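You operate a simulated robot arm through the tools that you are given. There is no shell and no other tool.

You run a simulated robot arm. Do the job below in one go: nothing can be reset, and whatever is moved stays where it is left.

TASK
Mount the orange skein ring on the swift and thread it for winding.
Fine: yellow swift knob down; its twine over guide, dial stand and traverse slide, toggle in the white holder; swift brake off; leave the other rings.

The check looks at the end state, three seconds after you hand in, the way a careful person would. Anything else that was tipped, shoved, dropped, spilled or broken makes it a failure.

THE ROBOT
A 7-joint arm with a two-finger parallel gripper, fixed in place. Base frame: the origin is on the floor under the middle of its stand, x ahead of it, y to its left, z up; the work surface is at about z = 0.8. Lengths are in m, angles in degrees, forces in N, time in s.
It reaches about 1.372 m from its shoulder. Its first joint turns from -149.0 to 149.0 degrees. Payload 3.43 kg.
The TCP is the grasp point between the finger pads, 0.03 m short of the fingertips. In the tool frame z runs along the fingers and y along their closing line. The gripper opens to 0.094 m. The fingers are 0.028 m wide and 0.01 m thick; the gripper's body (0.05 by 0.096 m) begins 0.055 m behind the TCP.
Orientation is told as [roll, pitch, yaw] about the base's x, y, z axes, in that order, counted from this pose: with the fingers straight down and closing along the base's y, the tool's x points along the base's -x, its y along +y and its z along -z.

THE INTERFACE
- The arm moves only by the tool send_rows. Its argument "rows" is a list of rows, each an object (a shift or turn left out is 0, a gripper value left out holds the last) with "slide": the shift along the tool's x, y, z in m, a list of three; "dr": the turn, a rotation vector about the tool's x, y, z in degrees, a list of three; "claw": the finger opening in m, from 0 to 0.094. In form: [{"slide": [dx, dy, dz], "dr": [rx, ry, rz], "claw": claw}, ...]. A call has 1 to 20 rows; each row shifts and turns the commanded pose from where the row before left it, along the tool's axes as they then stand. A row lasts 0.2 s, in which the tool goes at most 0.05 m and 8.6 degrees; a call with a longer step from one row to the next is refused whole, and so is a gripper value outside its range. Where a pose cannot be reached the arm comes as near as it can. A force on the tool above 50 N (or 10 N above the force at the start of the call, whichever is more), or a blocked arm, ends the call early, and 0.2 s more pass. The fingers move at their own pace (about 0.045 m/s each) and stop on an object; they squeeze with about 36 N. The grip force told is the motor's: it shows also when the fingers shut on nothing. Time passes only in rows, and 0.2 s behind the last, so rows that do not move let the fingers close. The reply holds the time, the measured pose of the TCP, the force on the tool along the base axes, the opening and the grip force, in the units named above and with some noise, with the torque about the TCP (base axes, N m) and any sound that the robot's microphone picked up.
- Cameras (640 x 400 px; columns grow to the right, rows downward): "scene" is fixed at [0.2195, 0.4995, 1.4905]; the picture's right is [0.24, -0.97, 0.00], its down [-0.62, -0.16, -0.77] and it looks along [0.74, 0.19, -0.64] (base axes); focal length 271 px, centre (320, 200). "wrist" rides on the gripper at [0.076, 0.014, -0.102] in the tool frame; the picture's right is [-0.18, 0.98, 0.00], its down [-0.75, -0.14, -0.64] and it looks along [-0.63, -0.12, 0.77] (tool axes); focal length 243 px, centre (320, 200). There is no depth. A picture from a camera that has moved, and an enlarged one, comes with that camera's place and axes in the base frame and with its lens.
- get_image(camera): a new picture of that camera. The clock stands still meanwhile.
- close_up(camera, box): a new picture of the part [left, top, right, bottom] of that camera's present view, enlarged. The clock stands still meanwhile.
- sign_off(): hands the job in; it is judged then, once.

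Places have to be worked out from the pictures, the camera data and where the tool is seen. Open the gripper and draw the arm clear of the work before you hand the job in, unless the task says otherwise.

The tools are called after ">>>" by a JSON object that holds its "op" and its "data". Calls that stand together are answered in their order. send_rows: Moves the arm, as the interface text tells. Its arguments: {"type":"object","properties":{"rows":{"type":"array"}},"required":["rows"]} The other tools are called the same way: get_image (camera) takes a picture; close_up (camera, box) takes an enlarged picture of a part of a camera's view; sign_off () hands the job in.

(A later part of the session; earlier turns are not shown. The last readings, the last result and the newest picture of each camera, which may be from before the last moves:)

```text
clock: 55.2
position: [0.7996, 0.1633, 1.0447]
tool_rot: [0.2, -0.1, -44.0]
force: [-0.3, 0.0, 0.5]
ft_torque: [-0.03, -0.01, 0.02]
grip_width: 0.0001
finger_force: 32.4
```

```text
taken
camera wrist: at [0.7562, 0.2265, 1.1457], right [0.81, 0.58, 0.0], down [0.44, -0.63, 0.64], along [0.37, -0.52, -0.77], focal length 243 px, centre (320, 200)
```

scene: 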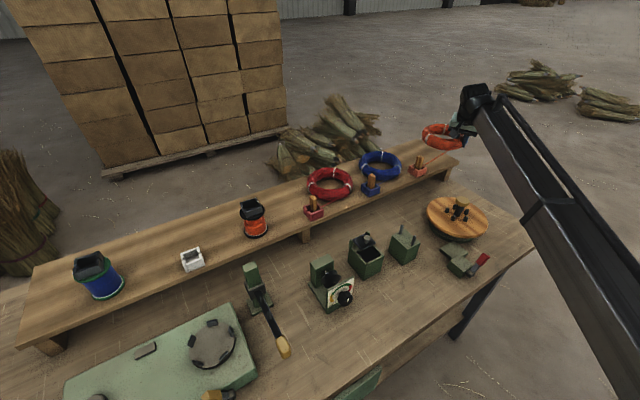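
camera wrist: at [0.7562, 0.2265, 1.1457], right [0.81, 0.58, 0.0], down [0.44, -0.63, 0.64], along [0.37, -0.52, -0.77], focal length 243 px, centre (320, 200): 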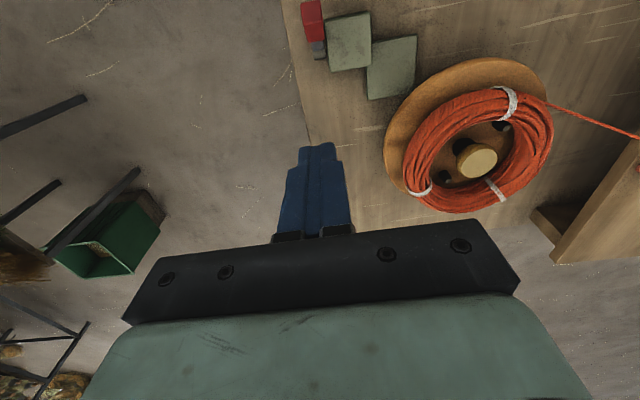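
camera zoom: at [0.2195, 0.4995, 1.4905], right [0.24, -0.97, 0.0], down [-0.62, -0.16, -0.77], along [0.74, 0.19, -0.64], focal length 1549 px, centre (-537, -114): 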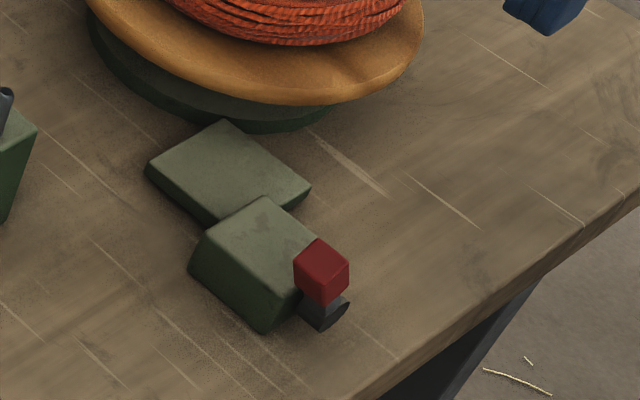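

Lever is over to the other side; shaft positions look settled and the ring is undisturbed. Now I'll survey the threading stations accurately, starting with the guide.

>>> {"op": "send_rows", "data": {"rows": [{"slide": [0.0206, 0.0324, -0.008]}, {"slide": [0.0206, 0.0324, -0.008]}, {"slide": [0.0206, 0.0324, -0.008]}, {"slide": [0.0206, 0.0324, -0.008]}, {"slide": [0.0206, 0.0324, 0]}, {}]}}

>>> {"op": "get_image", "data": {"camera": "wrist"}}

>>> {"op": "get_image", "data": {"camera": "scene"}}

```text
clock: 56.6
position: [0.8394, 0.3512, 1.0771]
tool_rot: [0.2, 0.0, -44.0]
force: [-0.4, -0.8, -0.2]
ft_torque: [0.04, -0.01, -0.02]
grip_width: 0.0
finger_force: 33.4
```

```text
taken
camera wrist: at [0.7951, 0.4149, 1.1772], right [0.81, 0.58, 0.0], down [0.44, -0.63, 0.64], along [0.37, -0.52, -0.77], focal length 243 px, centre (320, 200)
```

wrist: 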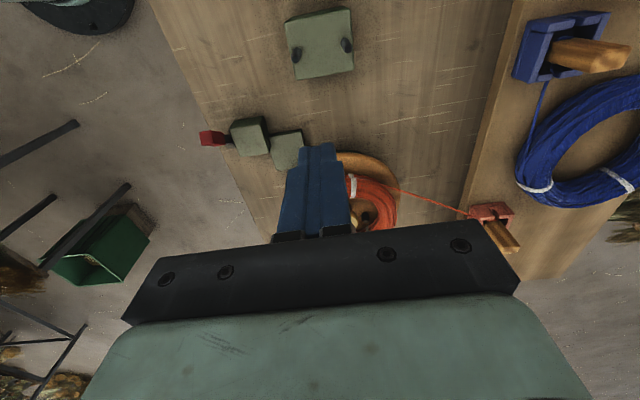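

```text
taken
```

scene: 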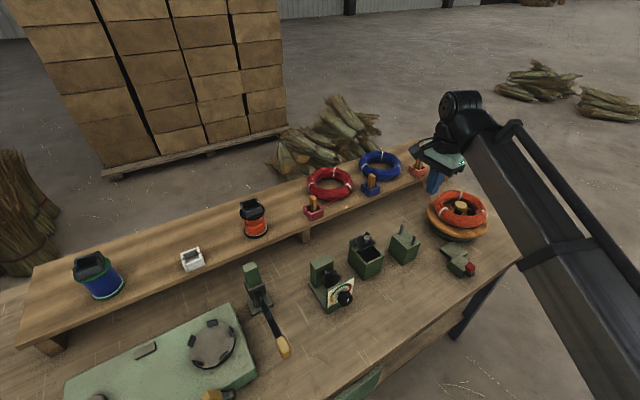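

>>> {"op": "close_up", "data": {"camera": "wrist", "box": [260, 0, 380, 90]}}

>>> {"op": "close_up", "data": {"camera": "scene", "box": [380, 215, 430, 270]}}

>>> {"op": "close_up", "data": {"camera": "scene", "box": [300, 250, 365, 315]}}

>>> {"op": "close_up", "data": {"camera": "scene", "box": [235, 255, 305, 365]}}

>>> {"op": "close_up", "data": {"camera": "scene", "box": [170, 235, 220, 280]}}

>>> {"op": "close_up", "data": {"camera": "scene", "box": [345, 225, 390, 280]}}

```text
4.44 times, centred on (320, 45) of wrist
camera zoom: at [0.7951, 0.4149, 1.1772], right [0.81, 0.58, 0.0], down [0.44, -0.63, 0.64], along [0.37, -0.52, -0.77], focal length 1078 px, centre (320, 889)
```

zoom: 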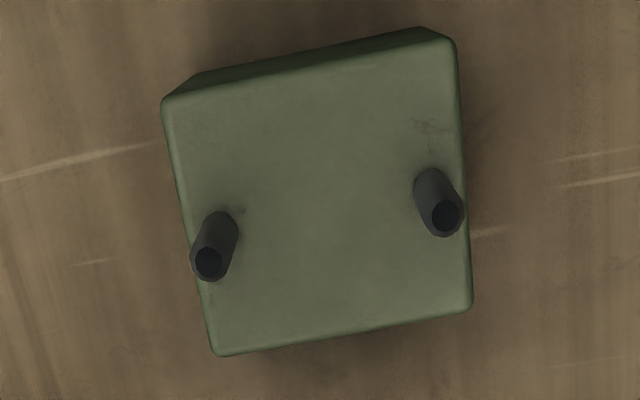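

```text
7.27 times, centred on (405, 242) of scene
camera zoom: at [0.2195, 0.4995, 1.4905], right [0.24, -0.97, 0.0], down [-0.62, -0.16, -0.77], along [0.74, 0.19, -0.64], focal length 1971 px, centre (-298, -109)
```

zoom: 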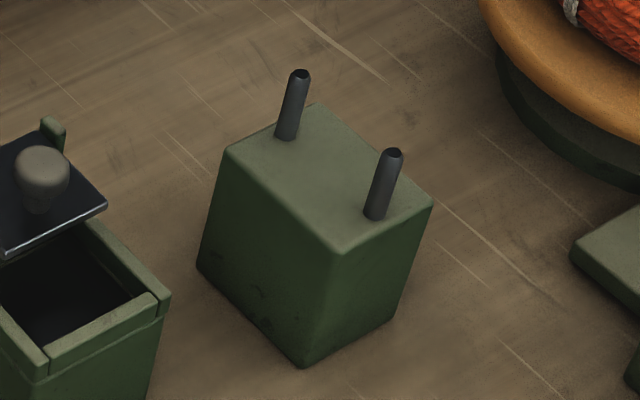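

```text
6.15 times, centred on (332, 282) of scene
camera zoom: at [0.2195, 0.4995, 1.4905], right [0.24, -0.97, 0.0], down [-0.62, -0.16, -0.77], along [0.74, 0.19, -0.64], focal length 1668 px, centre (243, -308)
```

zoom: 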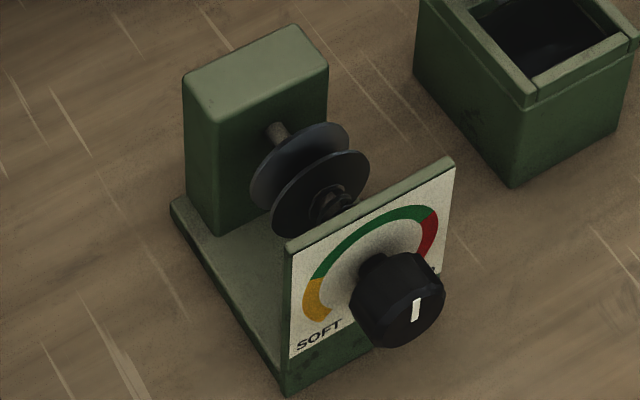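

```text
3.64 times, centred on (270, 310) of scene
camera zoom: at [0.2195, 0.4995, 1.4905], right [0.24, -0.97, 0.0], down [-0.62, -0.16, -0.77], along [0.74, 0.19, -0.64], focal length 986 px, centre (502, -200)
```

zoom: 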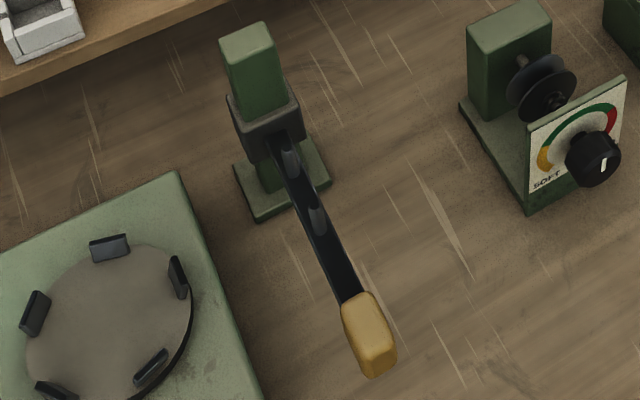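

```text
8.89 times, centred on (195, 258) of scene
camera zoom: at [0.2195, 0.4995, 1.4905], right [0.24, -0.97, 0.0], down [-0.62, -0.16, -0.77], along [0.74, 0.19, -0.64], focal length 2409 px, centre (1431, -311)
```

zoom: 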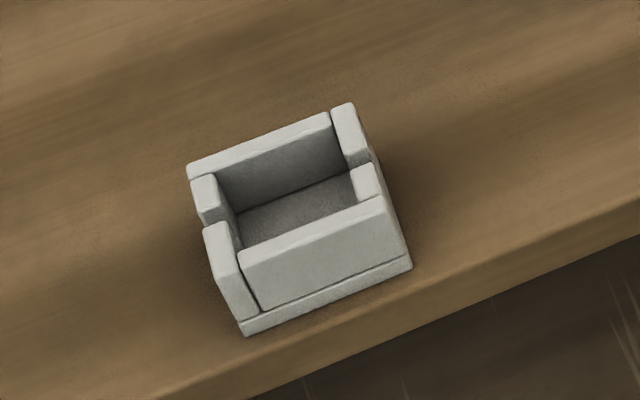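

```text
7.27 times, centred on (368, 252) of scene
camera zoom: at [0.2195, 0.4995, 1.4905], right [0.24, -0.97, 0.0], down [-0.62, -0.16, -0.77], along [0.74, 0.19, -0.64], focal length 1971 px, centre (-26, -182)
```

zoom: 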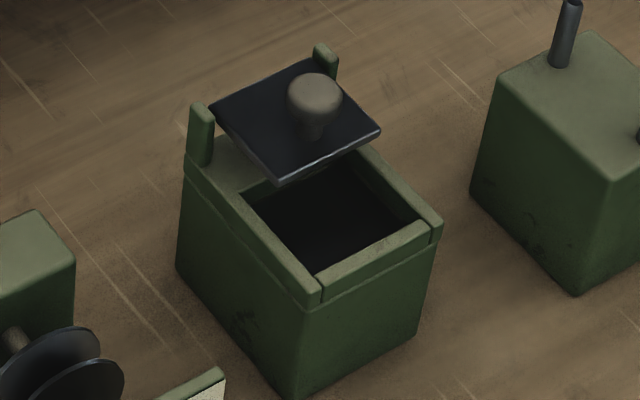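

All three threading gaps line up at e2≈0.85 along the bench: guide between its pins, tension discs, and traverse pins at about (0.52,0.716) and (0.486,0.684) with tips at z≈0.913. Now moving to look at the orange toggle.

>>> {"op": "send_rows", "data": {"rows": [{"slide": [-0.0435, 0.02, 0], "claw": 0.06}, {"slide": [-0.0435, 0.02, 0]}, {"slide": [-0.0435, 0.02, 0]}, {"slide": [-0.0435, 0.02, 0]}, {}]}}

>>> {"op": "get_image", "data": {"camera": "wrist"}}

```text
clock: 57.8
position: [1.0209, 0.2874, 1.0746]
tool_rot: [0.3, -0.1, -44.0]
force: [0.0, -0.3, -0.3]
ft_torque: [0.02, -0.01, -0.01]
grip_width: 0.0601
finger_force: 0.0
```

```text
taken
camera wrist: at [0.9753, 0.3502, 1.1774], right [0.81, 0.58, 0.0], down [0.44, -0.63, 0.64], along [0.37, -0.52, -0.77], focal length 243 px, centre (320, 200)
```

wrist: 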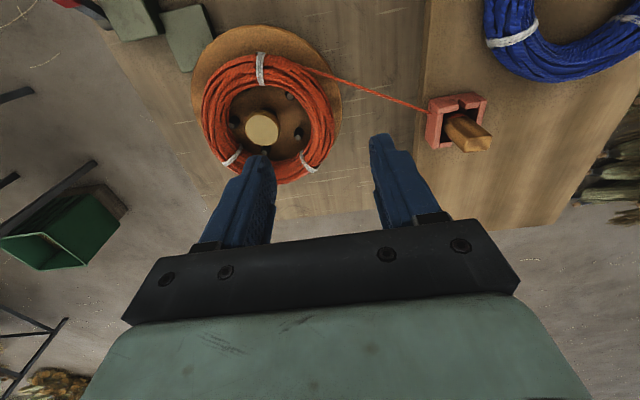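

>>> {"op": "close_up", "data": {"camera": "scene", "box": [390, 140, 510, 240]}}

>>> {"op": "close_up", "data": {"camera": "wrist", "box": [400, 60, 520, 180]}}

>>> {"op": "close_up", "data": {"camera": "wrist", "box": [180, 10, 360, 200]}}

```text
4.00 times, centred on (450, 190) of scene
camera zoom: at [0.2195, 0.4995, 1.4905], right [0.24, -0.97, 0.0], down [-0.62, -0.16, -0.77], along [0.74, 0.19, -0.64], focal length 1084 px, centre (-200, 240)
```

zoom: 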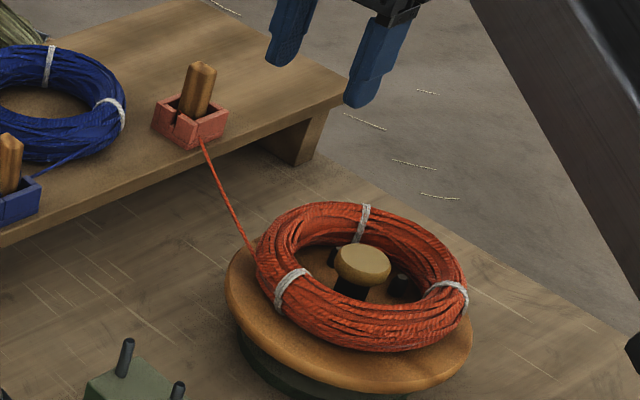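

```text
3.33 times, centred on (460, 120) of wrist
camera zoom: at [0.9753, 0.3502, 1.1774], right [0.81, 0.58, 0.0], down [0.44, -0.63, 0.64], along [0.37, -0.52, -0.77], focal length 809 px, centre (-147, 467)
```

zoom: 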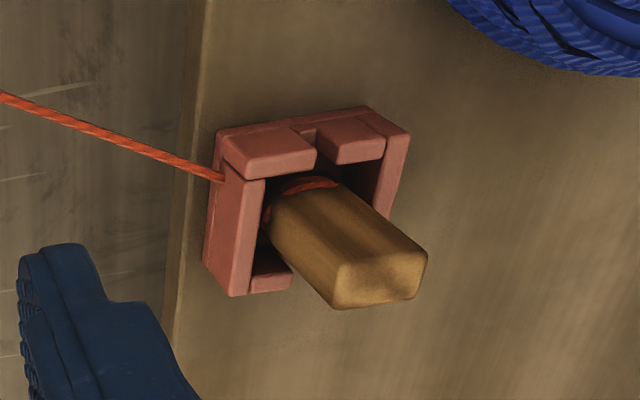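

```text
2.11 times, centred on (270, 105) of wrist
camera zoom: at [0.9753, 0.3502, 1.1774], right [0.81, 0.58, 0.0], down [0.44, -0.63, 0.64], along [0.37, -0.52, -0.77], focal length 511 px, centre (425, 400)
```

zoom: 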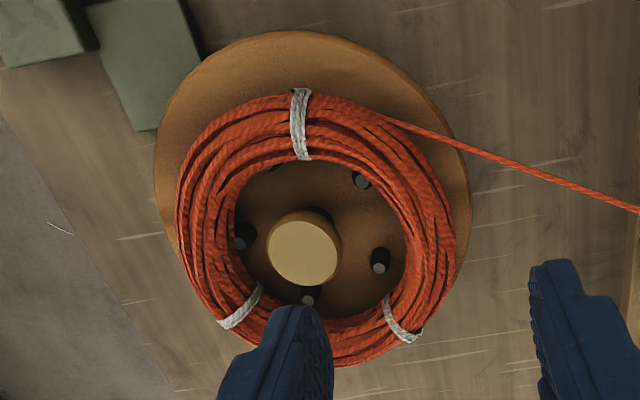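

Toggle top is at about (1.158, 0.349, 0.963), standing ~3 cm proud of its holder. Before grabbing it I'll survey the disc gap, traverse pins and white holder from above for accurate targets.

>>> {"op": "send_rows", "data": {"rows": [{"slide": [0.045, -0.008, 0]}, {"slide": [0.045, -0.008, 0]}, {"slide": [0.045, -0.008, 0]}, {"slide": [0.045, -0.008, 0]}, {"slide": [0.045, -0.008, 0]}, {"slide": [0.045, -0.008, 0]}, {"slide": [0.045, -0.008, 0]}, {"slide": [0.045, -0.008, 0]}, {"slide": [0.045, -0.008, 0]}, {"slide": [0.042, -0.008, 0]}, {}]}}

>>> {"op": "get_image", "data": {"camera": "wrist"}}

```text
clock: 60.2
position: [0.6422, 0.5401, 1.0762]
tool_rot: [0.3, -0.1, -44.1]
force: [-0.2, 0.3, 0.9]
ft_torque: [0.03, 0.01, 0.01]
grip_width: 0.0601
finger_force: 0.0
```

```text
taken
camera wrist: at [0.598, 0.6041, 1.1781], right [0.82, 0.58, 0.0], down [0.44, -0.63, 0.64], along [0.37, -0.52, -0.77], focal length 243 px, centre (320, 200)
```

wrist: 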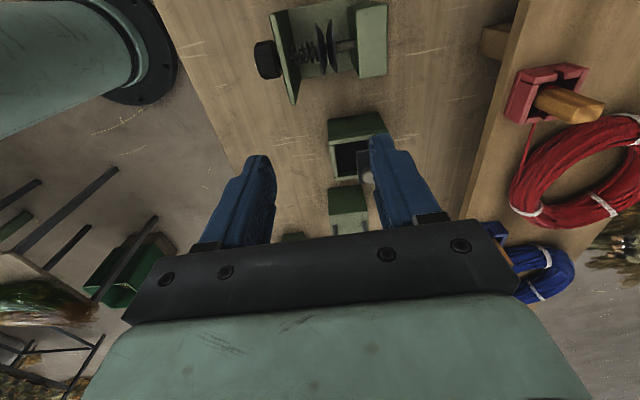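

>>> {"op": "close_up", "data": {"camera": "wrist", "box": [250, 0, 400, 110]}}

>>> {"op": "close_up", "data": {"camera": "wrist", "box": [300, 90, 400, 240]}}

>>> {"op": "close_up", "data": {"camera": "scene", "box": [310, 260, 350, 300]}}

```text
3.64 times, centred on (325, 55) of wrist
camera zoom: at [0.598, 0.6041, 1.1781], right [0.82, 0.58, 0.0], down [0.44, -0.63, 0.64], along [0.37, -0.52, -0.77], focal length 882 px, centre (302, 727)
```

zoom: 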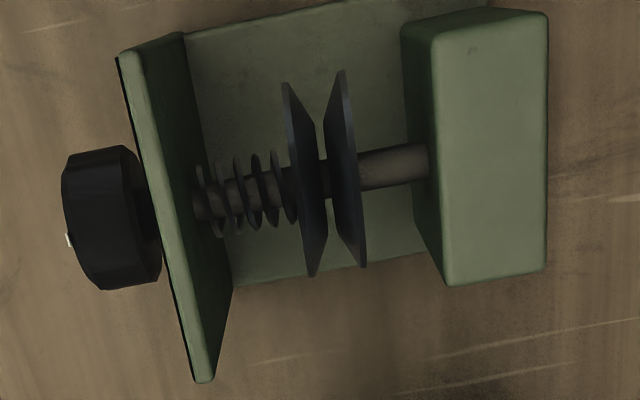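

```text
2.67 times, centred on (350, 165) of wrist
camera zoom: at [0.598, 0.6041, 1.1781], right [0.82, 0.58, 0.0], down [0.44, -0.63, 0.64], along [0.37, -0.52, -0.77], focal length 647 px, centre (240, 293)
```

zoom: 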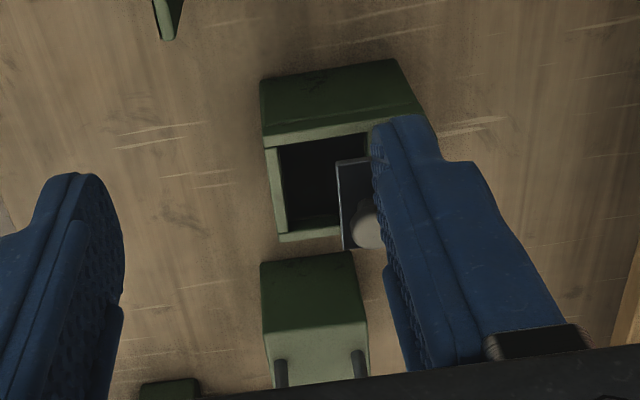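

```text
10.00 times, centred on (330, 280) of scene
camera zoom: at [0.2195, 0.4995, 1.4905], right [0.24, -0.97, 0.0], down [-0.62, -0.16, -0.77], along [0.74, 0.19, -0.64], focal length 2710 px, centre (220, -600)
```

zoom: 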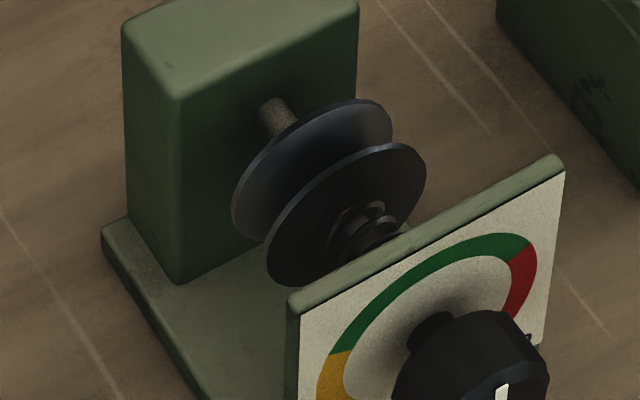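

Everything lies exactly on a 45° line, x+y≈1.2025, through the swift axis: guide, disc gap and traverse pins. Moving on to view the traverse pins and white holder.

>>> {"op": "send_rows", "data": {"rows": [{"slide": [0.044, 0.012, 0], "dr": [0, 0, 1]}, {"slide": [0.044, 0.012, 0]}, {"slide": [0.044, 0.012, 0]}, {"slide": [0.044, 0.012, 0]}, {}]}}

>>> {"op": "get_image", "data": {"camera": "wrist"}}

>>> {"op": "close_up", "data": {"camera": "wrist", "box": [240, 0, 400, 110]}}

```text
clock: 61.4
position: [0.5515, 0.6985, 1.0763]
tool_rot: [0.2, -0.1, -45.0]
force: [0.3, 0.1, -0.6]
ft_torque: [0.0, 0.0, 0.0]
grip_width: 0.0599
finger_force: 0.1
```

```text
taken
camera wrist: at [0.508, 0.7636, 1.1775], right [0.83, 0.56, 0.0], down [0.43, -0.63, 0.64], along [0.37, -0.53, -0.77], focal length 243 px, centre (320, 200)
```

wrist: 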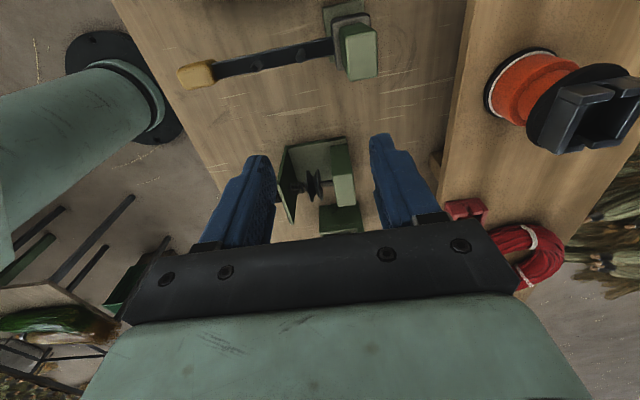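

```text
3.64 times, centred on (320, 55) of wrist
camera zoom: at [0.508, 0.7636, 1.1775], right [0.83, 0.56, 0.0], down [0.43, -0.63, 0.64], along [0.37, -0.53, -0.77], focal length 882 px, centre (320, 727)
```

zoom: 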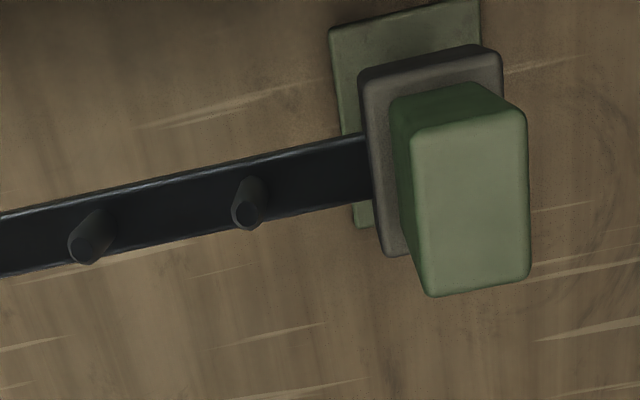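

Traverse pins confirmed at (0.486,0.684) and (0.518,0.714). Next, the white holder.

>>> {"op": "send_rows", "data": {"rows": [{"slide": [0.0215, 0.0365, 0]}, {"slide": [0.0215, 0.0365, 0]}, {"slide": [0.0215, 0.0365, 0]}, {"slide": [0.0215, 0.0365, 0]}, {}]}}

>>> {"op": "get_image", "data": {"camera": "wrist"}}

>>> {"op": "get_image", "data": {"camera": "scene"}}

```text
clock: 62.6
position: [0.593, 0.8652, 1.078]
tool_rot: [0.2, -0.1, -45.1]
force: [1.3, 0.3, 0.0]
ft_torque: [0.01, 0.04, -0.02]
grip_width: 0.0598
finger_force: 0.0
```

```text
taken
camera wrist: at [0.5493, 0.929, 1.1779], right [0.83, 0.56, 0.0], down [0.43, -0.63, 0.64], along [0.37, -0.53, -0.77], focal length 243 px, centre (320, 200)
```

wrist: 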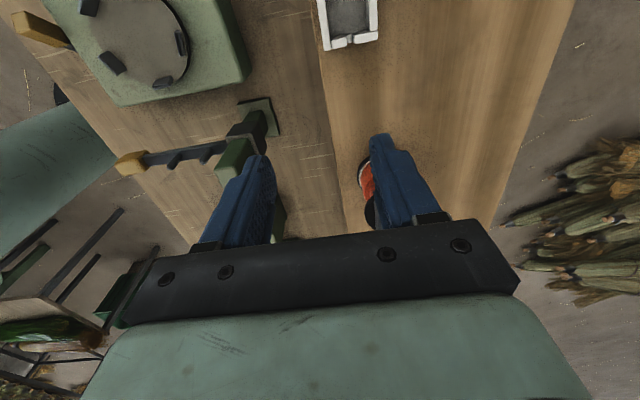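

```text
taken
```

scene: 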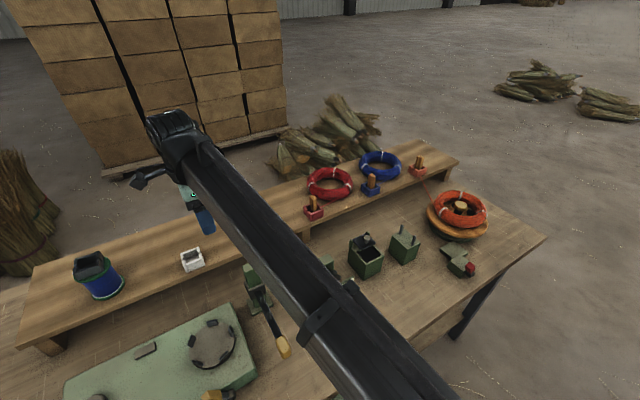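

>>> {"op": "send_rows", "data": {"rows": [{"slide": [0.03, 0, 0]}, {"slide": [0.03, 0, 0]}, {}]}}

>>> {"op": "close_up", "data": {"camera": "wrist", "box": [280, 0, 420, 110]}}

>>> {"op": "close_up", "data": {"camera": "wrist", "box": [80, 60, 300, 220]}}

```text
clock: 63.4
position: [0.5502, 0.9068, 1.0778]
tool_rot: [0.2, -0.2, -45.0]
force: [0.9, -0.5, -0.5]
ft_torque: [-0.01, -0.01, 0.01]
grip_width: 0.0601
finger_force: 0.1
```

```text
3.64 times, centred on (350, 55) of wrist
camera zoom: at [0.5068, 0.971, 1.1787], right [0.83, 0.56, 0.0], down [0.43, -0.63, 0.64], along [0.37, -0.53, -0.77], focal length 882 px, centre (211, 727)
```

zoom: 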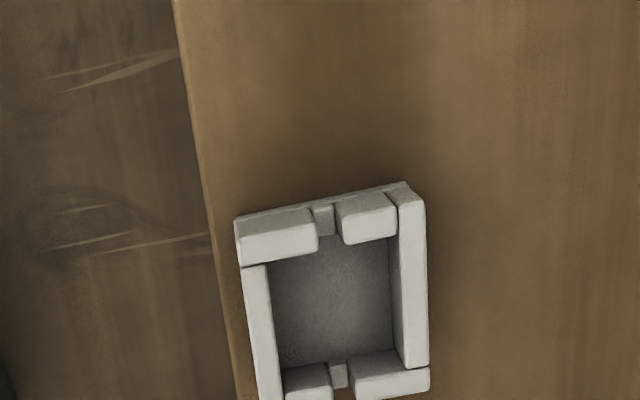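

```text
2.50 times, centred on (190, 140) of wrist
camera zoom: at [0.5068, 0.971, 1.1787], right [0.83, 0.56, 0.0], down [0.43, -0.63, 0.64], along [0.37, -0.53, -0.77], focal length 606 px, centre (645, 350)
```

zoom: 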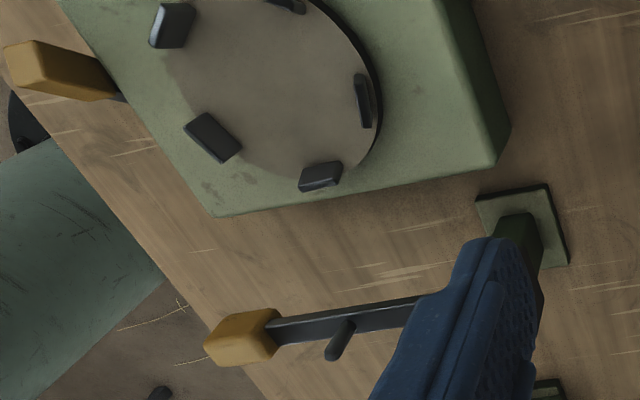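

White holder centre works out at about (0.574, 0.936), rim z≈0.921; the orange holder is the mirror of it at about (1.157, 0.353). Heading back to fetch the toggle, skirting the spool.

>>> {"op": "send_rows", "data": {"rows": [{"slide": [0, -0.035, 0]}, {"slide": [0, -0.035, 0]}, {"slide": [-0.044, 0, 0]}, {"slide": [-0.044, 0, 0]}, {"slide": [-0.044, 0, 0]}, {"slide": [-0.044, 0, 0]}, {"slide": [-0.044, 0, 0]}, {"slide": [-0.044, 0, 0]}, {"slide": [-0.044, 0, 0]}, {"slide": [-0.044, 0, 0]}, {"slide": [-0.044, 0, 0]}, {"slide": [-0.044, 0, 0]}, {"slide": [-0.044, 0, 0]}, {"slide": [-0.044, 0, 0]}, {"slide": [-0.044, 0, 0]}, {"slide": [-0.044, 0, 0]}, {"slide": [-0.044, 0, 0]}, {"slide": [-0.044, 0, 0]}, {"slide": [-0.044, 0, 0]}, {"slide": [-0.044, 0, 0]}]}}

>>> {"op": "get_image", "data": {"camera": "wrist"}}

```text
clock: 67.6
position: [1.0626, 0.2947, 1.078]
tool_rot: [0.1, -0.1, -44.9]
force: [0.3, -0.2, -0.9]
ft_torque: [-0.01, 0.0, -0.01]
grip_width: 0.0598
finger_force: 0.0
```

```text
taken
camera wrist: at [1.0188, 0.3595, 1.1796], right [0.82, 0.57, 0.0], down [0.43, -0.63, 0.64], along [0.37, -0.53, -0.77], focal length 243 px, centre (320, 200)
```

wrist: 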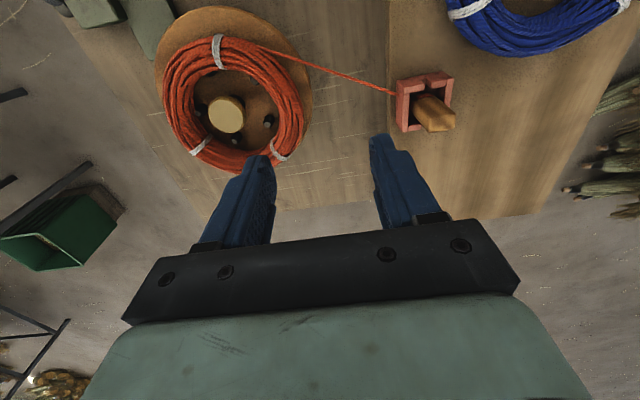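

Toggle top again reads (1.155, 0.3525), consistent. Approaching above it with the fingers straddling along w.

>>> {"op": "send_rows", "data": {"rows": [{"slide": [-0.005, 0.03, 0.029]}, {"slide": [-0.005, 0.03, 0.029]}, {"slide": [-0.008, 0.0235, 0.01]}, {"slide": [-0.008, 0.0235, 0.01]}, {}]}}

>>> {"op": "get_image", "data": {"camera": "wrist"}}

>>> {"op": "close_up", "data": {"camera": "scene", "box": [380, 120, 460, 190]}}

```text
clock: 68.8
position: [1.1509, 0.3522, 1.0]
tool_rot: [0.2, -0.1, -45.0]
force: [-0.9, 0.3, -1.4]
ft_torque: [0.0, 0.0, -0.02]
grip_width: 0.0601
finger_force: 0.0
out of reach, approached as far as the arm can: row 4
```

```text
taken
camera wrist: at [1.1075, 0.4164, 1.1004], right [0.83, 0.56, 0.01], down [0.43, -0.63, 0.64], along [0.37, -0.53, -0.77], focal length 243 px, centre (320, 200)
```

wrist: 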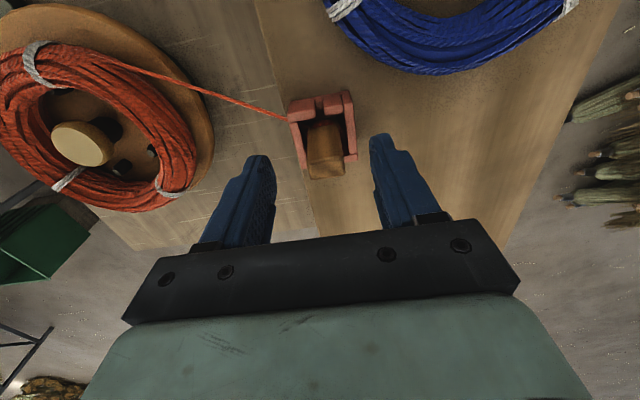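

```text
5.71 times, centred on (420, 155) of scene
camera zoom: at [0.2195, 0.4995, 1.4905], right [0.24, -0.97, 0.0], down [-0.62, -0.16, -0.77], along [0.74, 0.19, -0.64], focal length 1549 px, centre (-251, 457)
```

zoom: 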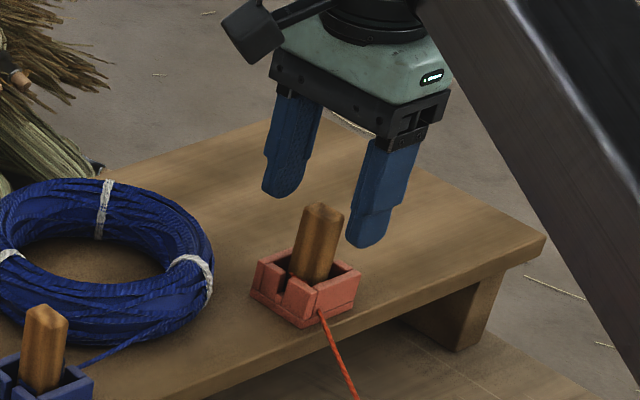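

The toggle is centred between the fingers in both views. Descending to grip its upper part, keeping tips above the holder rim.

>>> {"op": "send_rows", "data": {"rows": [{"slide": [-0.002, 0.001, 0.015]}, {"slide": [-0.002, 0.001, 0.014]}, {"slide": [-0.002, 0.001, 0.013]}, {}]}}

>>> {"op": "get_image", "data": {"camera": "wrist"}}

>>> {"op": "close_up", "data": {"camera": "scene", "box": [380, 120, 460, 190]}}

```text
clock: 69.8
position: [1.1579, 0.3493, 0.9565]
tool_rot: [0.2, -0.2, -45.0]
force: [0.0, 0.2, 0.0]
ft_torque: [0.01, 0.0, -0.01]
grip_width: 0.0603
finger_force: 0.0
```

```text
taken
camera wrist: at [1.1145, 0.4139, 1.0585], right [0.82, 0.57, 0.0], down [0.43, -0.63, 0.64], along [0.37, -0.53, -0.77], focal length 243 px, centre (320, 200)
```

wrist: 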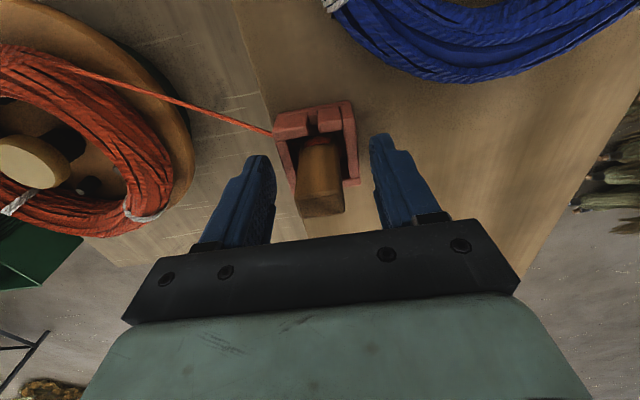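

```text
5.71 times, centred on (420, 155) of scene
camera zoom: at [0.2195, 0.4995, 1.4905], right [0.24, -0.97, 0.0], down [-0.62, -0.16, -0.77], along [0.74, 0.19, -0.64], focal length 1549 px, centre (-251, 457)
```

zoom: 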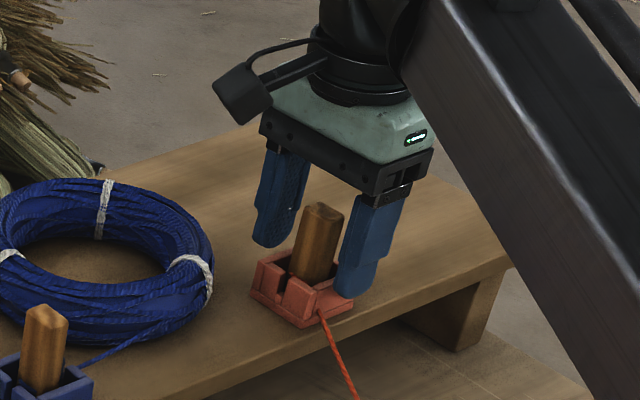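

Fingers straddle the toggle, clear of the holder walls. Closing.

>>> {"op": "send_rows", "data": {"rows": [{"claw": 0.01}, {}, {}, {}, {}]}}

>>> {"op": "close_up", "data": {"camera": "scene", "box": [380, 120, 460, 190]}}

```text
clock: 71.0
position: [1.1574, 0.3499, 0.9566]
tool_rot: [0.1, -0.1, -45.0]
force: [-2.7, -1.7, -1.7]
ft_torque: [-0.2, 0.11, 0.0]
grip_width: 0.0476
finger_force: 44.9
```

```text
5.71 times, centred on (420, 155) of scene
camera zoom: at [0.2195, 0.4995, 1.4905], right [0.24, -0.97, 0.0], down [-0.62, -0.16, -0.77], along [0.74, 0.19, -0.64], focal length 1549 px, centre (-251, 457)
```

zoom: 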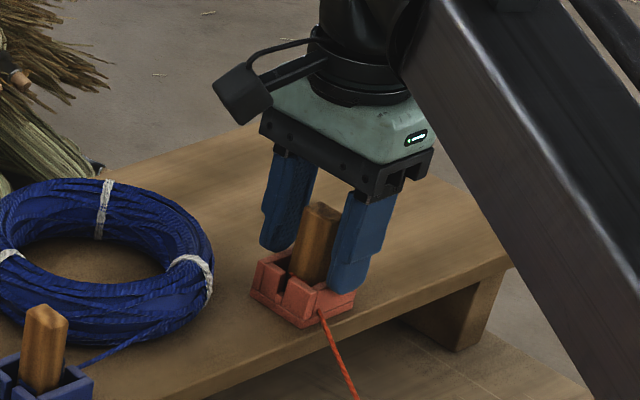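

The fingers stopped at 47.6 mm, the holder's outer width, so the tips are below the rim and on the holder walls. Opening right away and rising a centimetre.

>>> {"op": "send_rows", "data": {"rows": [{"claw": 0.062}, {}, {}, {"slide": [0, 0, -0.006]}, {"slide": [0, 0, -0.006]}, {}]}}

>>> {"op": "close_up", "data": {"camera": "scene", "box": [380, 120, 460, 190]}}

>>> {"op": "get_image", "data": {"camera": "wrist"}}

```text
clock: 72.4
position: [1.1569, 0.3495, 0.9691]
tool_rot: [0.3, -0.2, -45.0]
force: [-0.6, 0.3, 0.8]
ft_torque: [-0.01, -0.02, 0.01]
grip_width: 0.0621
finger_force: 0.2
```

```text
5.71 times, centred on (420, 155) of scene
camera zoom: at [0.2195, 0.4995, 1.4905], right [0.24, -0.97, 0.0], down [-0.62, -0.16, -0.77], along [0.74, 0.19, -0.64], focal length 1549 px, centre (-251, 457)
```

zoom: 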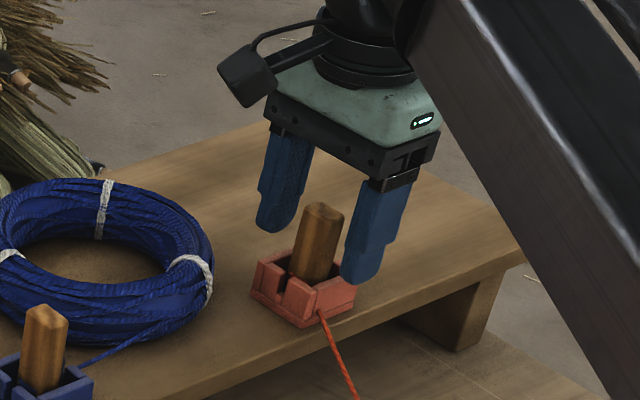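

```text
taken
camera wrist: at [1.1134, 0.4134, 1.0703], right [0.82, 0.57, 0.01], down [0.43, -0.63, 0.64], along [0.37, -0.53, -0.77], focal length 243 px, centre (320, 200)
```

wrist: 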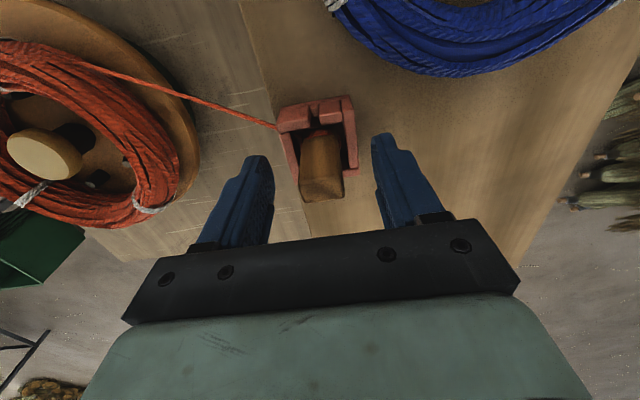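

Holder is unmoved. Tips now at z≈0.939; closing again.

>>> {"op": "send_rows", "data": {"rows": [{"slide": [0, 0, -0.002], "claw": 0.044}, {}, {}]}}

```text
clock: 73.2
position: [1.1558, 0.3489, 0.9706]
tool_rot: [0.3, -0.2, -45.0]
force: [-0.3, -0.3, 0.8]
ft_torque: [-0.02, -0.01, 0.0]
grip_width: 0.0442
finger_force: 0.2
```

Clear of the walls this time (44 mm with no load). Closing fully on the toggle.

>>> {"op": "send_rows", "data": {"rows": [{"claw": 0.012}, {}, {}, {}, {}]}}

>>> {"op": "close_up", "data": {"camera": "scene", "box": [380, 120, 460, 190]}}

>>> {"op": "get_image", "data": {"camera": "wrist"}}

```text
clock: 74.4
position: [1.1577, 0.3484, 0.9718]
tool_rot: [0.3, -0.2, -45.0]
force: [-0.5, 0.2, -0.6]
ft_torque: [-0.03, 0.0, 0.01]
grip_width: 0.0229
finger_force: 36.1
```

```text
5.71 times, centred on (420, 155) of scene
camera zoom: at [0.2195, 0.4995, 1.4905], right [0.24, -0.97, 0.0], down [-0.62, -0.16, -0.77], along [0.74, 0.19, -0.64], focal length 1549 px, centre (-251, 457)
```

zoom: 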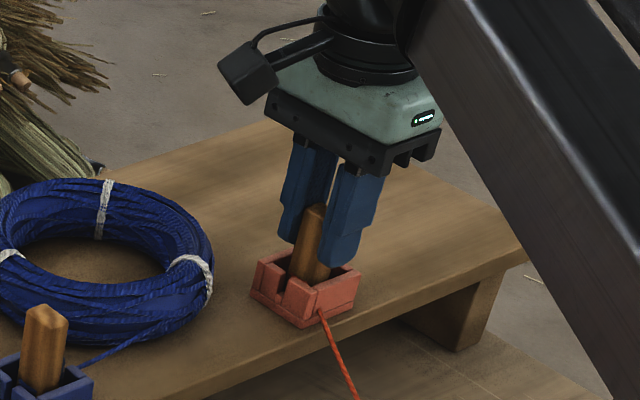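

```text
taken
camera wrist: at [1.1131, 0.4134, 1.0722], right [0.82, 0.57, 0.01], down [0.43, -0.63, 0.64], along [0.37, -0.53, -0.77], focal length 243 px, centre (320, 200)
```

wrist: 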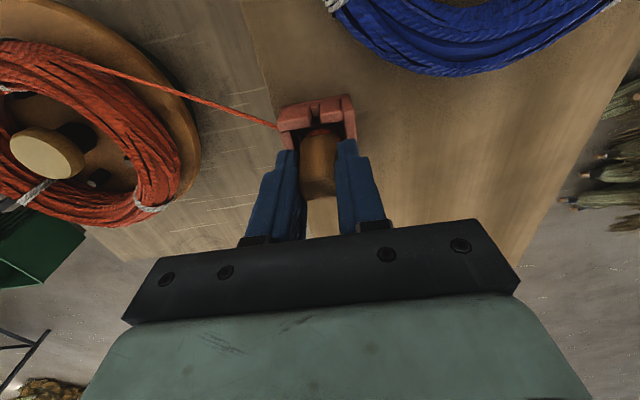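

Toggle gripped (22.9 mm, 36 N). Lifting straight up out of the holder, easing inward at the reach limit, while watching the force for twine tension.

>>> {"op": "send_rows", "data": {"rows": [{"slide": [0, 0, -0.0075]}, {"slide": [0, 0, -0.0075]}, {"slide": [0, 0, -0.0075]}, {"slide": [0, 0, -0.0065]}, {"slide": [0.0014, -0.0026, -0.007]}, {"slide": [0.0014, -0.0026, -0.007]}, {}]}}

>>> {"op": "close_up", "data": {"camera": "scene", "box": [380, 110, 480, 190]}}

>>> {"op": "get_image", "data": {"camera": "wrist"}}

```text
clock: 76.0
position: [1.1485, 0.3465, 1.0135]
tool_rot: [0.3, -0.1, -44.9]
force: [0.1, 0.6, -0.6]
ft_torque: [0.0, -0.04, 0.02]
grip_width: 0.023
finger_force: 36.4
out of reach, approached as far as the arm can: row 2
```

```text
5.00 times, centred on (430, 150) of scene
camera zoom: at [0.2195, 0.4995, 1.4905], right [0.24, -0.97, 0.0], down [-0.62, -0.16, -0.77], along [0.74, 0.19, -0.64], focal length 1355 px, centre (-230, 450)
```

zoom: 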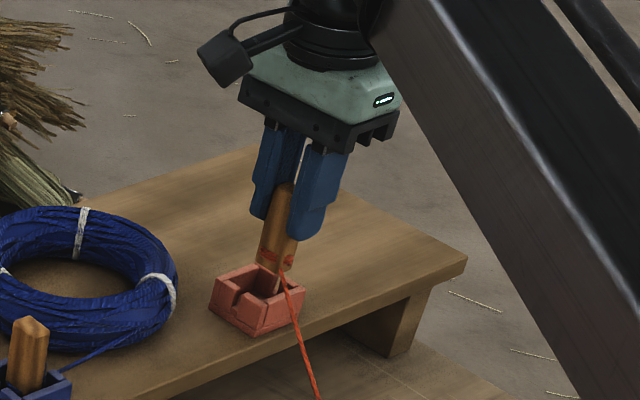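

```text
taken
camera wrist: at [1.1052, 0.4108, 1.1148], right [0.82, 0.57, 0.0], down [0.43, -0.63, 0.64], along [0.37, -0.53, -0.77], focal length 243 px, centre (320, 200)
```

wrist: 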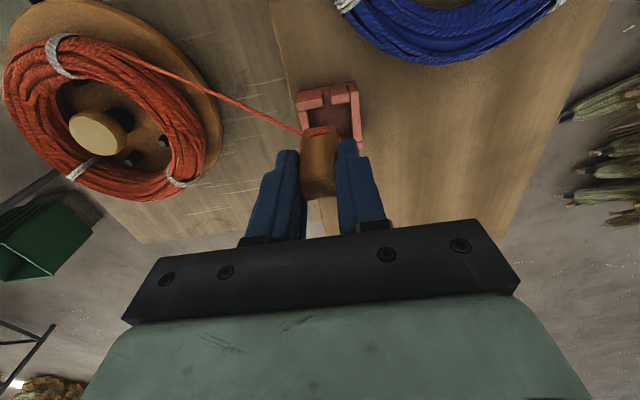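

Toggle is out with its twine wrap near the bottom (≈6 cm below TCP), and there's no noticeable tension. Rising a bit more, then moving diagonally to the gap between the swift and the guide.

>>> {"op": "send_rows", "data": {"rows": [{"slide": [0.003, -0.006, -0.012]}, {"slide": [0.012, -0.017, -0.004]}, {"slide": [0.019, -0.027, 0]}, {"slide": [0.019, -0.027, 0]}, {"slide": [0.019, -0.027, 0]}, {"slide": [0.019, -0.027, 0]}, {"slide": [0.019, -0.027, 0]}, {"slide": [0.019, -0.027, 0]}, {"slide": [0.018, -0.022, 0]}, {}]}}

>>> {"op": "get_image", "data": {"camera": "scene"}}

>>> {"op": "get_image", "data": {"camera": "wrist"}}

```text
clock: 78.2
position: [0.8973, 0.3028, 1.0282]
tool_rot: [0.2, -0.1, -45.0]
force: [-0.2, -0.2, 0.3]
ft_torque: [0.02, -0.01, -0.02]
grip_width: 0.0228
finger_force: 36.3
```

```text
taken
```

scene: 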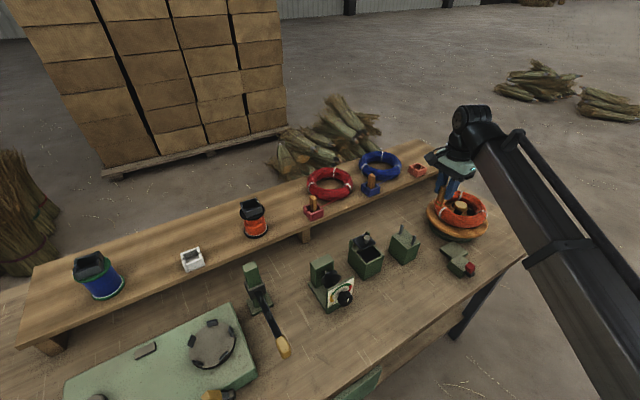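

```text
taken
camera wrist: at [0.8546, 0.3678, 1.1301], right [0.83, 0.56, 0.0], down [0.43, -0.63, 0.64], along [0.37, -0.53, -0.77], focal length 243 px, centre (320, 200)
```

wrist: 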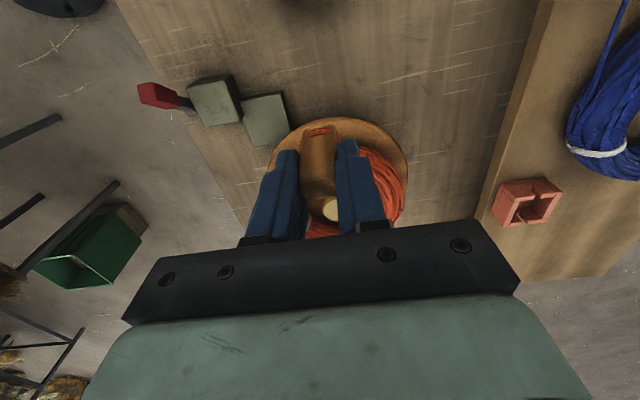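

>>> {"op": "close_up", "data": {"camera": "scene", "box": [390, 150, 500, 270]}}

>>> {"op": "close_up", "data": {"camera": "wrist", "box": [240, 100, 430, 240]}}

```text
3.33 times, centred on (445, 210) of scene
camera zoom: at [0.2195, 0.4995, 1.4905], right [0.24, -0.97, 0.0], down [-0.62, -0.16, -0.77], along [0.74, 0.19, -0.64], focal length 903 px, centre (-97, 167)
```

zoom: 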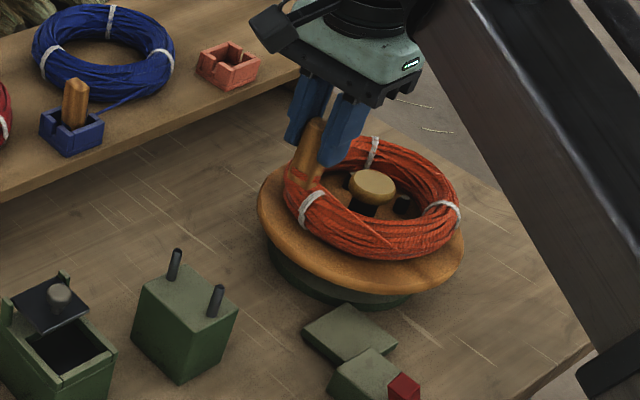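

```text
2.86 times, centred on (335, 170) of wrist
camera zoom: at [0.8546, 0.3678, 1.1301], right [0.83, 0.56, 0.0], down [0.43, -0.63, 0.64], along [0.37, -0.53, -0.77], focal length 693 px, centre (277, 286)
```

zoom: 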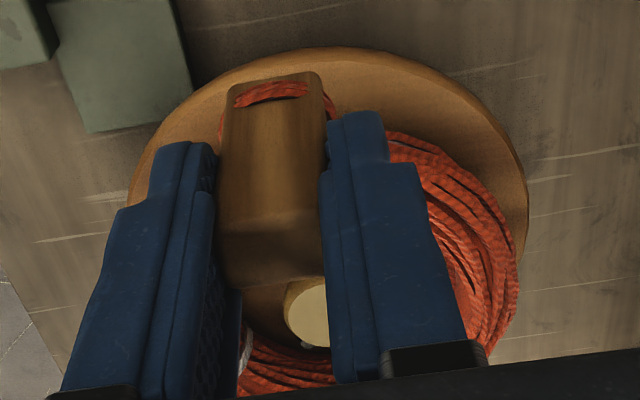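

Toggle hangs vertically between swift and guide, on the station line. Passing over the guide pins (bottom ≈0.925 above tips 0.90) and then dipping down between guide and bin so the twine drops between the pins.

>>> {"op": "send_rows", "data": {"rows": [{"slide": [0, 0, 0.016]}, {"slide": [0, 0, 0.016]}, {"slide": [0.035, 0.002, 0]}, {"slide": [0.035, 0.002, 0]}, {"slide": [0.035, 0.002, 0]}, {"slide": [0.035, 0.002, 0]}, {"slide": [0.035, 0.002, 0]}, {}]}}

>>> {"op": "close_up", "data": {"camera": "scene", "box": [340, 170, 500, 280]}}

>>> {"op": "get_image", "data": {"camera": "wrist"}}

```text
clock: 80.0
position: [0.7809, 0.4355, 0.9968]
tool_rot: [0.1, -0.2, -45.0]
force: [0.3, -0.3, -0.1]
ft_torque: [-0.03, 0.02, -0.02]
grip_width: 0.0229
finger_force: 36.7
```

```text
3.64 times, centred on (420, 225) of scene
camera zoom: at [0.2195, 0.4995, 1.4905], right [0.24, -0.97, 0.0], down [-0.62, -0.16, -0.77], along [0.74, 0.19, -0.64], focal length 986 px, centre (-44, 109)
```

zoom: 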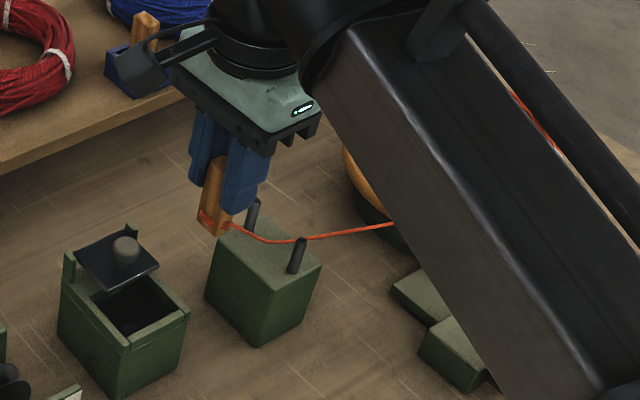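

```text
taken
camera wrist: at [0.7375, 0.5004, 1.0979], right [0.83, 0.56, 0.0], down [0.43, -0.63, 0.64], along [0.37, -0.53, -0.77], focal length 243 px, centre (320, 200)
```

wrist: 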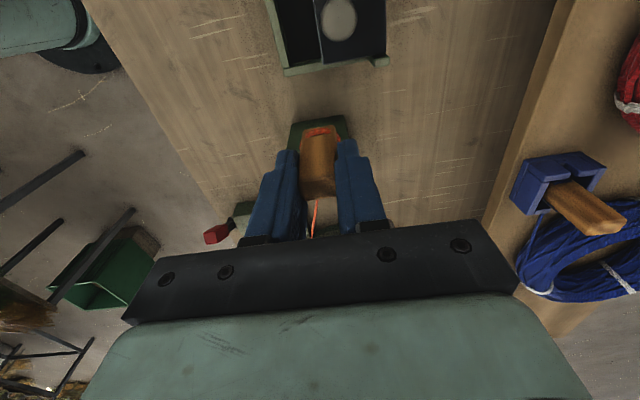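

The twine now drapes with slack. Zooming in on it at the guide pins.

>>> {"op": "close_up", "data": {"camera": "scene", "box": [385, 210, 455, 260]}}

>>> {"op": "close_up", "data": {"camera": "wrist", "box": [240, 100, 400, 250]}}

```text
8.00 times, centred on (420, 235) of scene
camera zoom: at [0.2195, 0.4995, 1.4905], right [0.24, -0.97, 0.0], down [-0.62, -0.16, -0.77], along [0.74, 0.19, -0.64], focal length 2168 px, centre (-480, -80)
```

zoom: 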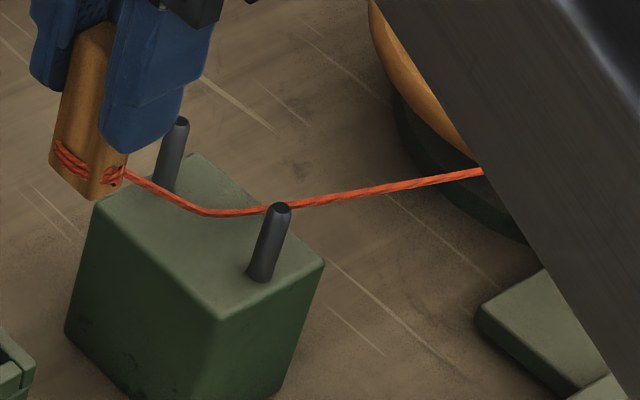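

```text
2.67 times, centred on (320, 175) of wrist
camera zoom: at [0.7375, 0.5004, 1.0979], right [0.83, 0.56, 0.0], down [0.43, -0.63, 0.64], along [0.37, -0.53, -0.77], focal length 647 px, centre (320, 267)
```

zoom: 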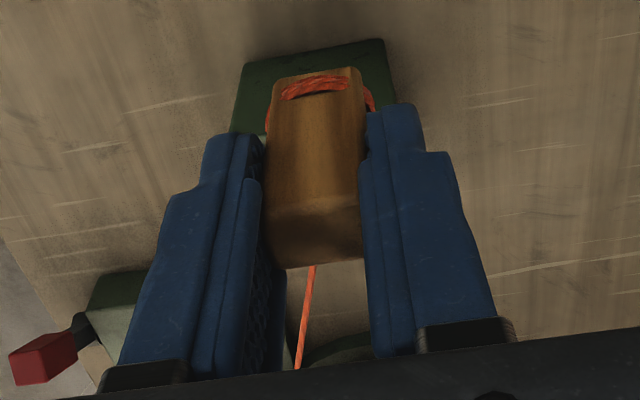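

The twine has dropped between the two guide pins and bends there. I'll dip slightly to be sure it's seated, and look again.

>>> {"op": "send_rows", "data": {"rows": [{"slide": [0, 0, 0.015]}, {"slide": [0, 0, 0.015]}, {"slide": [0, 0, 0.015]}, {}]}}

>>> {"op": "close_up", "data": {"camera": "scene", "box": [385, 210, 455, 260]}}

```text
clock: 81.0
position: [0.7812, 0.4357, 0.9514]
tool_rot: [0.2, -0.1, -45.0]
force: [-0.2, 0.0, -0.2]
ft_torque: [0.0, 0.0, -0.01]
grip_width: 0.0232
finger_force: 35.5
```

```text
8.00 times, centred on (420, 235) of scene
camera zoom: at [0.2195, 0.4995, 1.4905], right [0.24, -0.97, 0.0], down [-0.62, -0.16, -0.77], along [0.74, 0.19, -0.64], focal length 2168 px, centre (-480, -80)
```

zoom: 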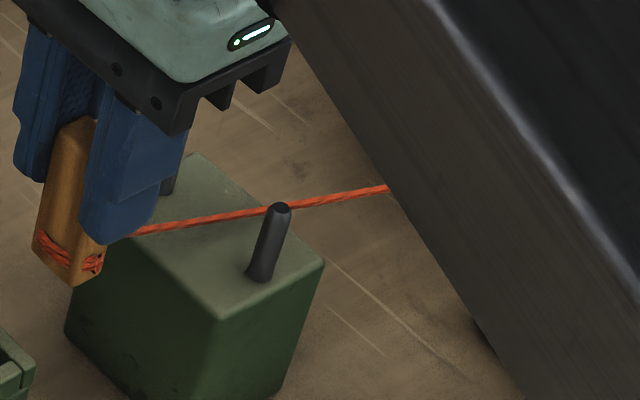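

Seated in the guide gap. Rising to clear the bin's lid knob (top ≈0.923), then carrying the toggle along the line past the tension discs.

>>> {"op": "send_rows", "data": {"rows": [{"slide": [0, -0.003, -0.025]}, {"slide": [0, -0.004, -0.025]}, {"slide": [0, -0.003, -0.018]}, {"slide": [0.0368, 0, 0]}, {"slide": [0.0368, 0, 0]}, {"slide": [0.0368, 0, 0]}, {"slide": [0.0368, 0, 0]}, {"slide": [0.0368, 0, 0]}, {"slide": [0.0368, 0, 0]}, {"slide": [0.0368, 0, 0]}, {"slide": [0.0368, 0, 0]}, {}]}}

>>> {"op": "get_image", "data": {"camera": "scene"}}

>>> {"op": "get_image", "data": {"camera": "wrist"}}

```text
clock: 83.6
position: [0.5657, 0.6367, 1.0189]
tool_rot: [0.3, -0.1, -44.9]
force: [0.1, 0.0, -0.4]
ft_torque: [-0.04, 0.0, -0.03]
grip_width: 0.0229
finger_force: 36.5
```

```text
taken
```

scene: 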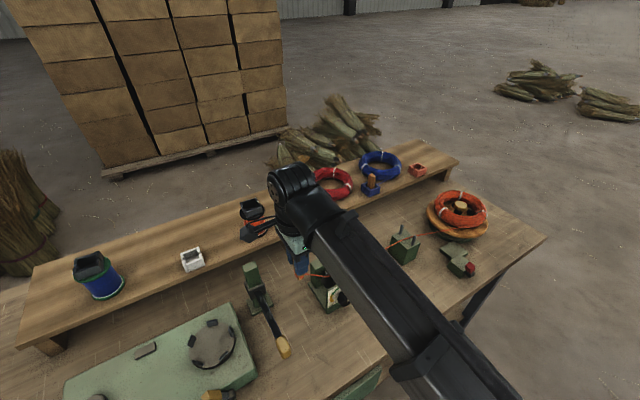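

```text
taken
camera wrist: at [0.5221, 0.7005, 1.1204], right [0.83, 0.56, 0.0], down [0.43, -0.63, 0.64], along [0.37, -0.53, -0.77], focal length 243 px, centre (320, 200)
```

wrist: 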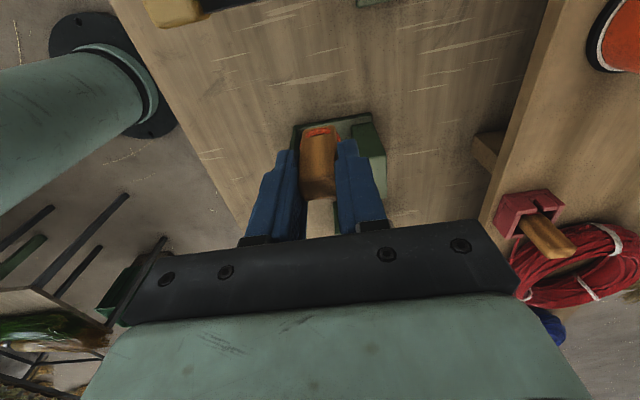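

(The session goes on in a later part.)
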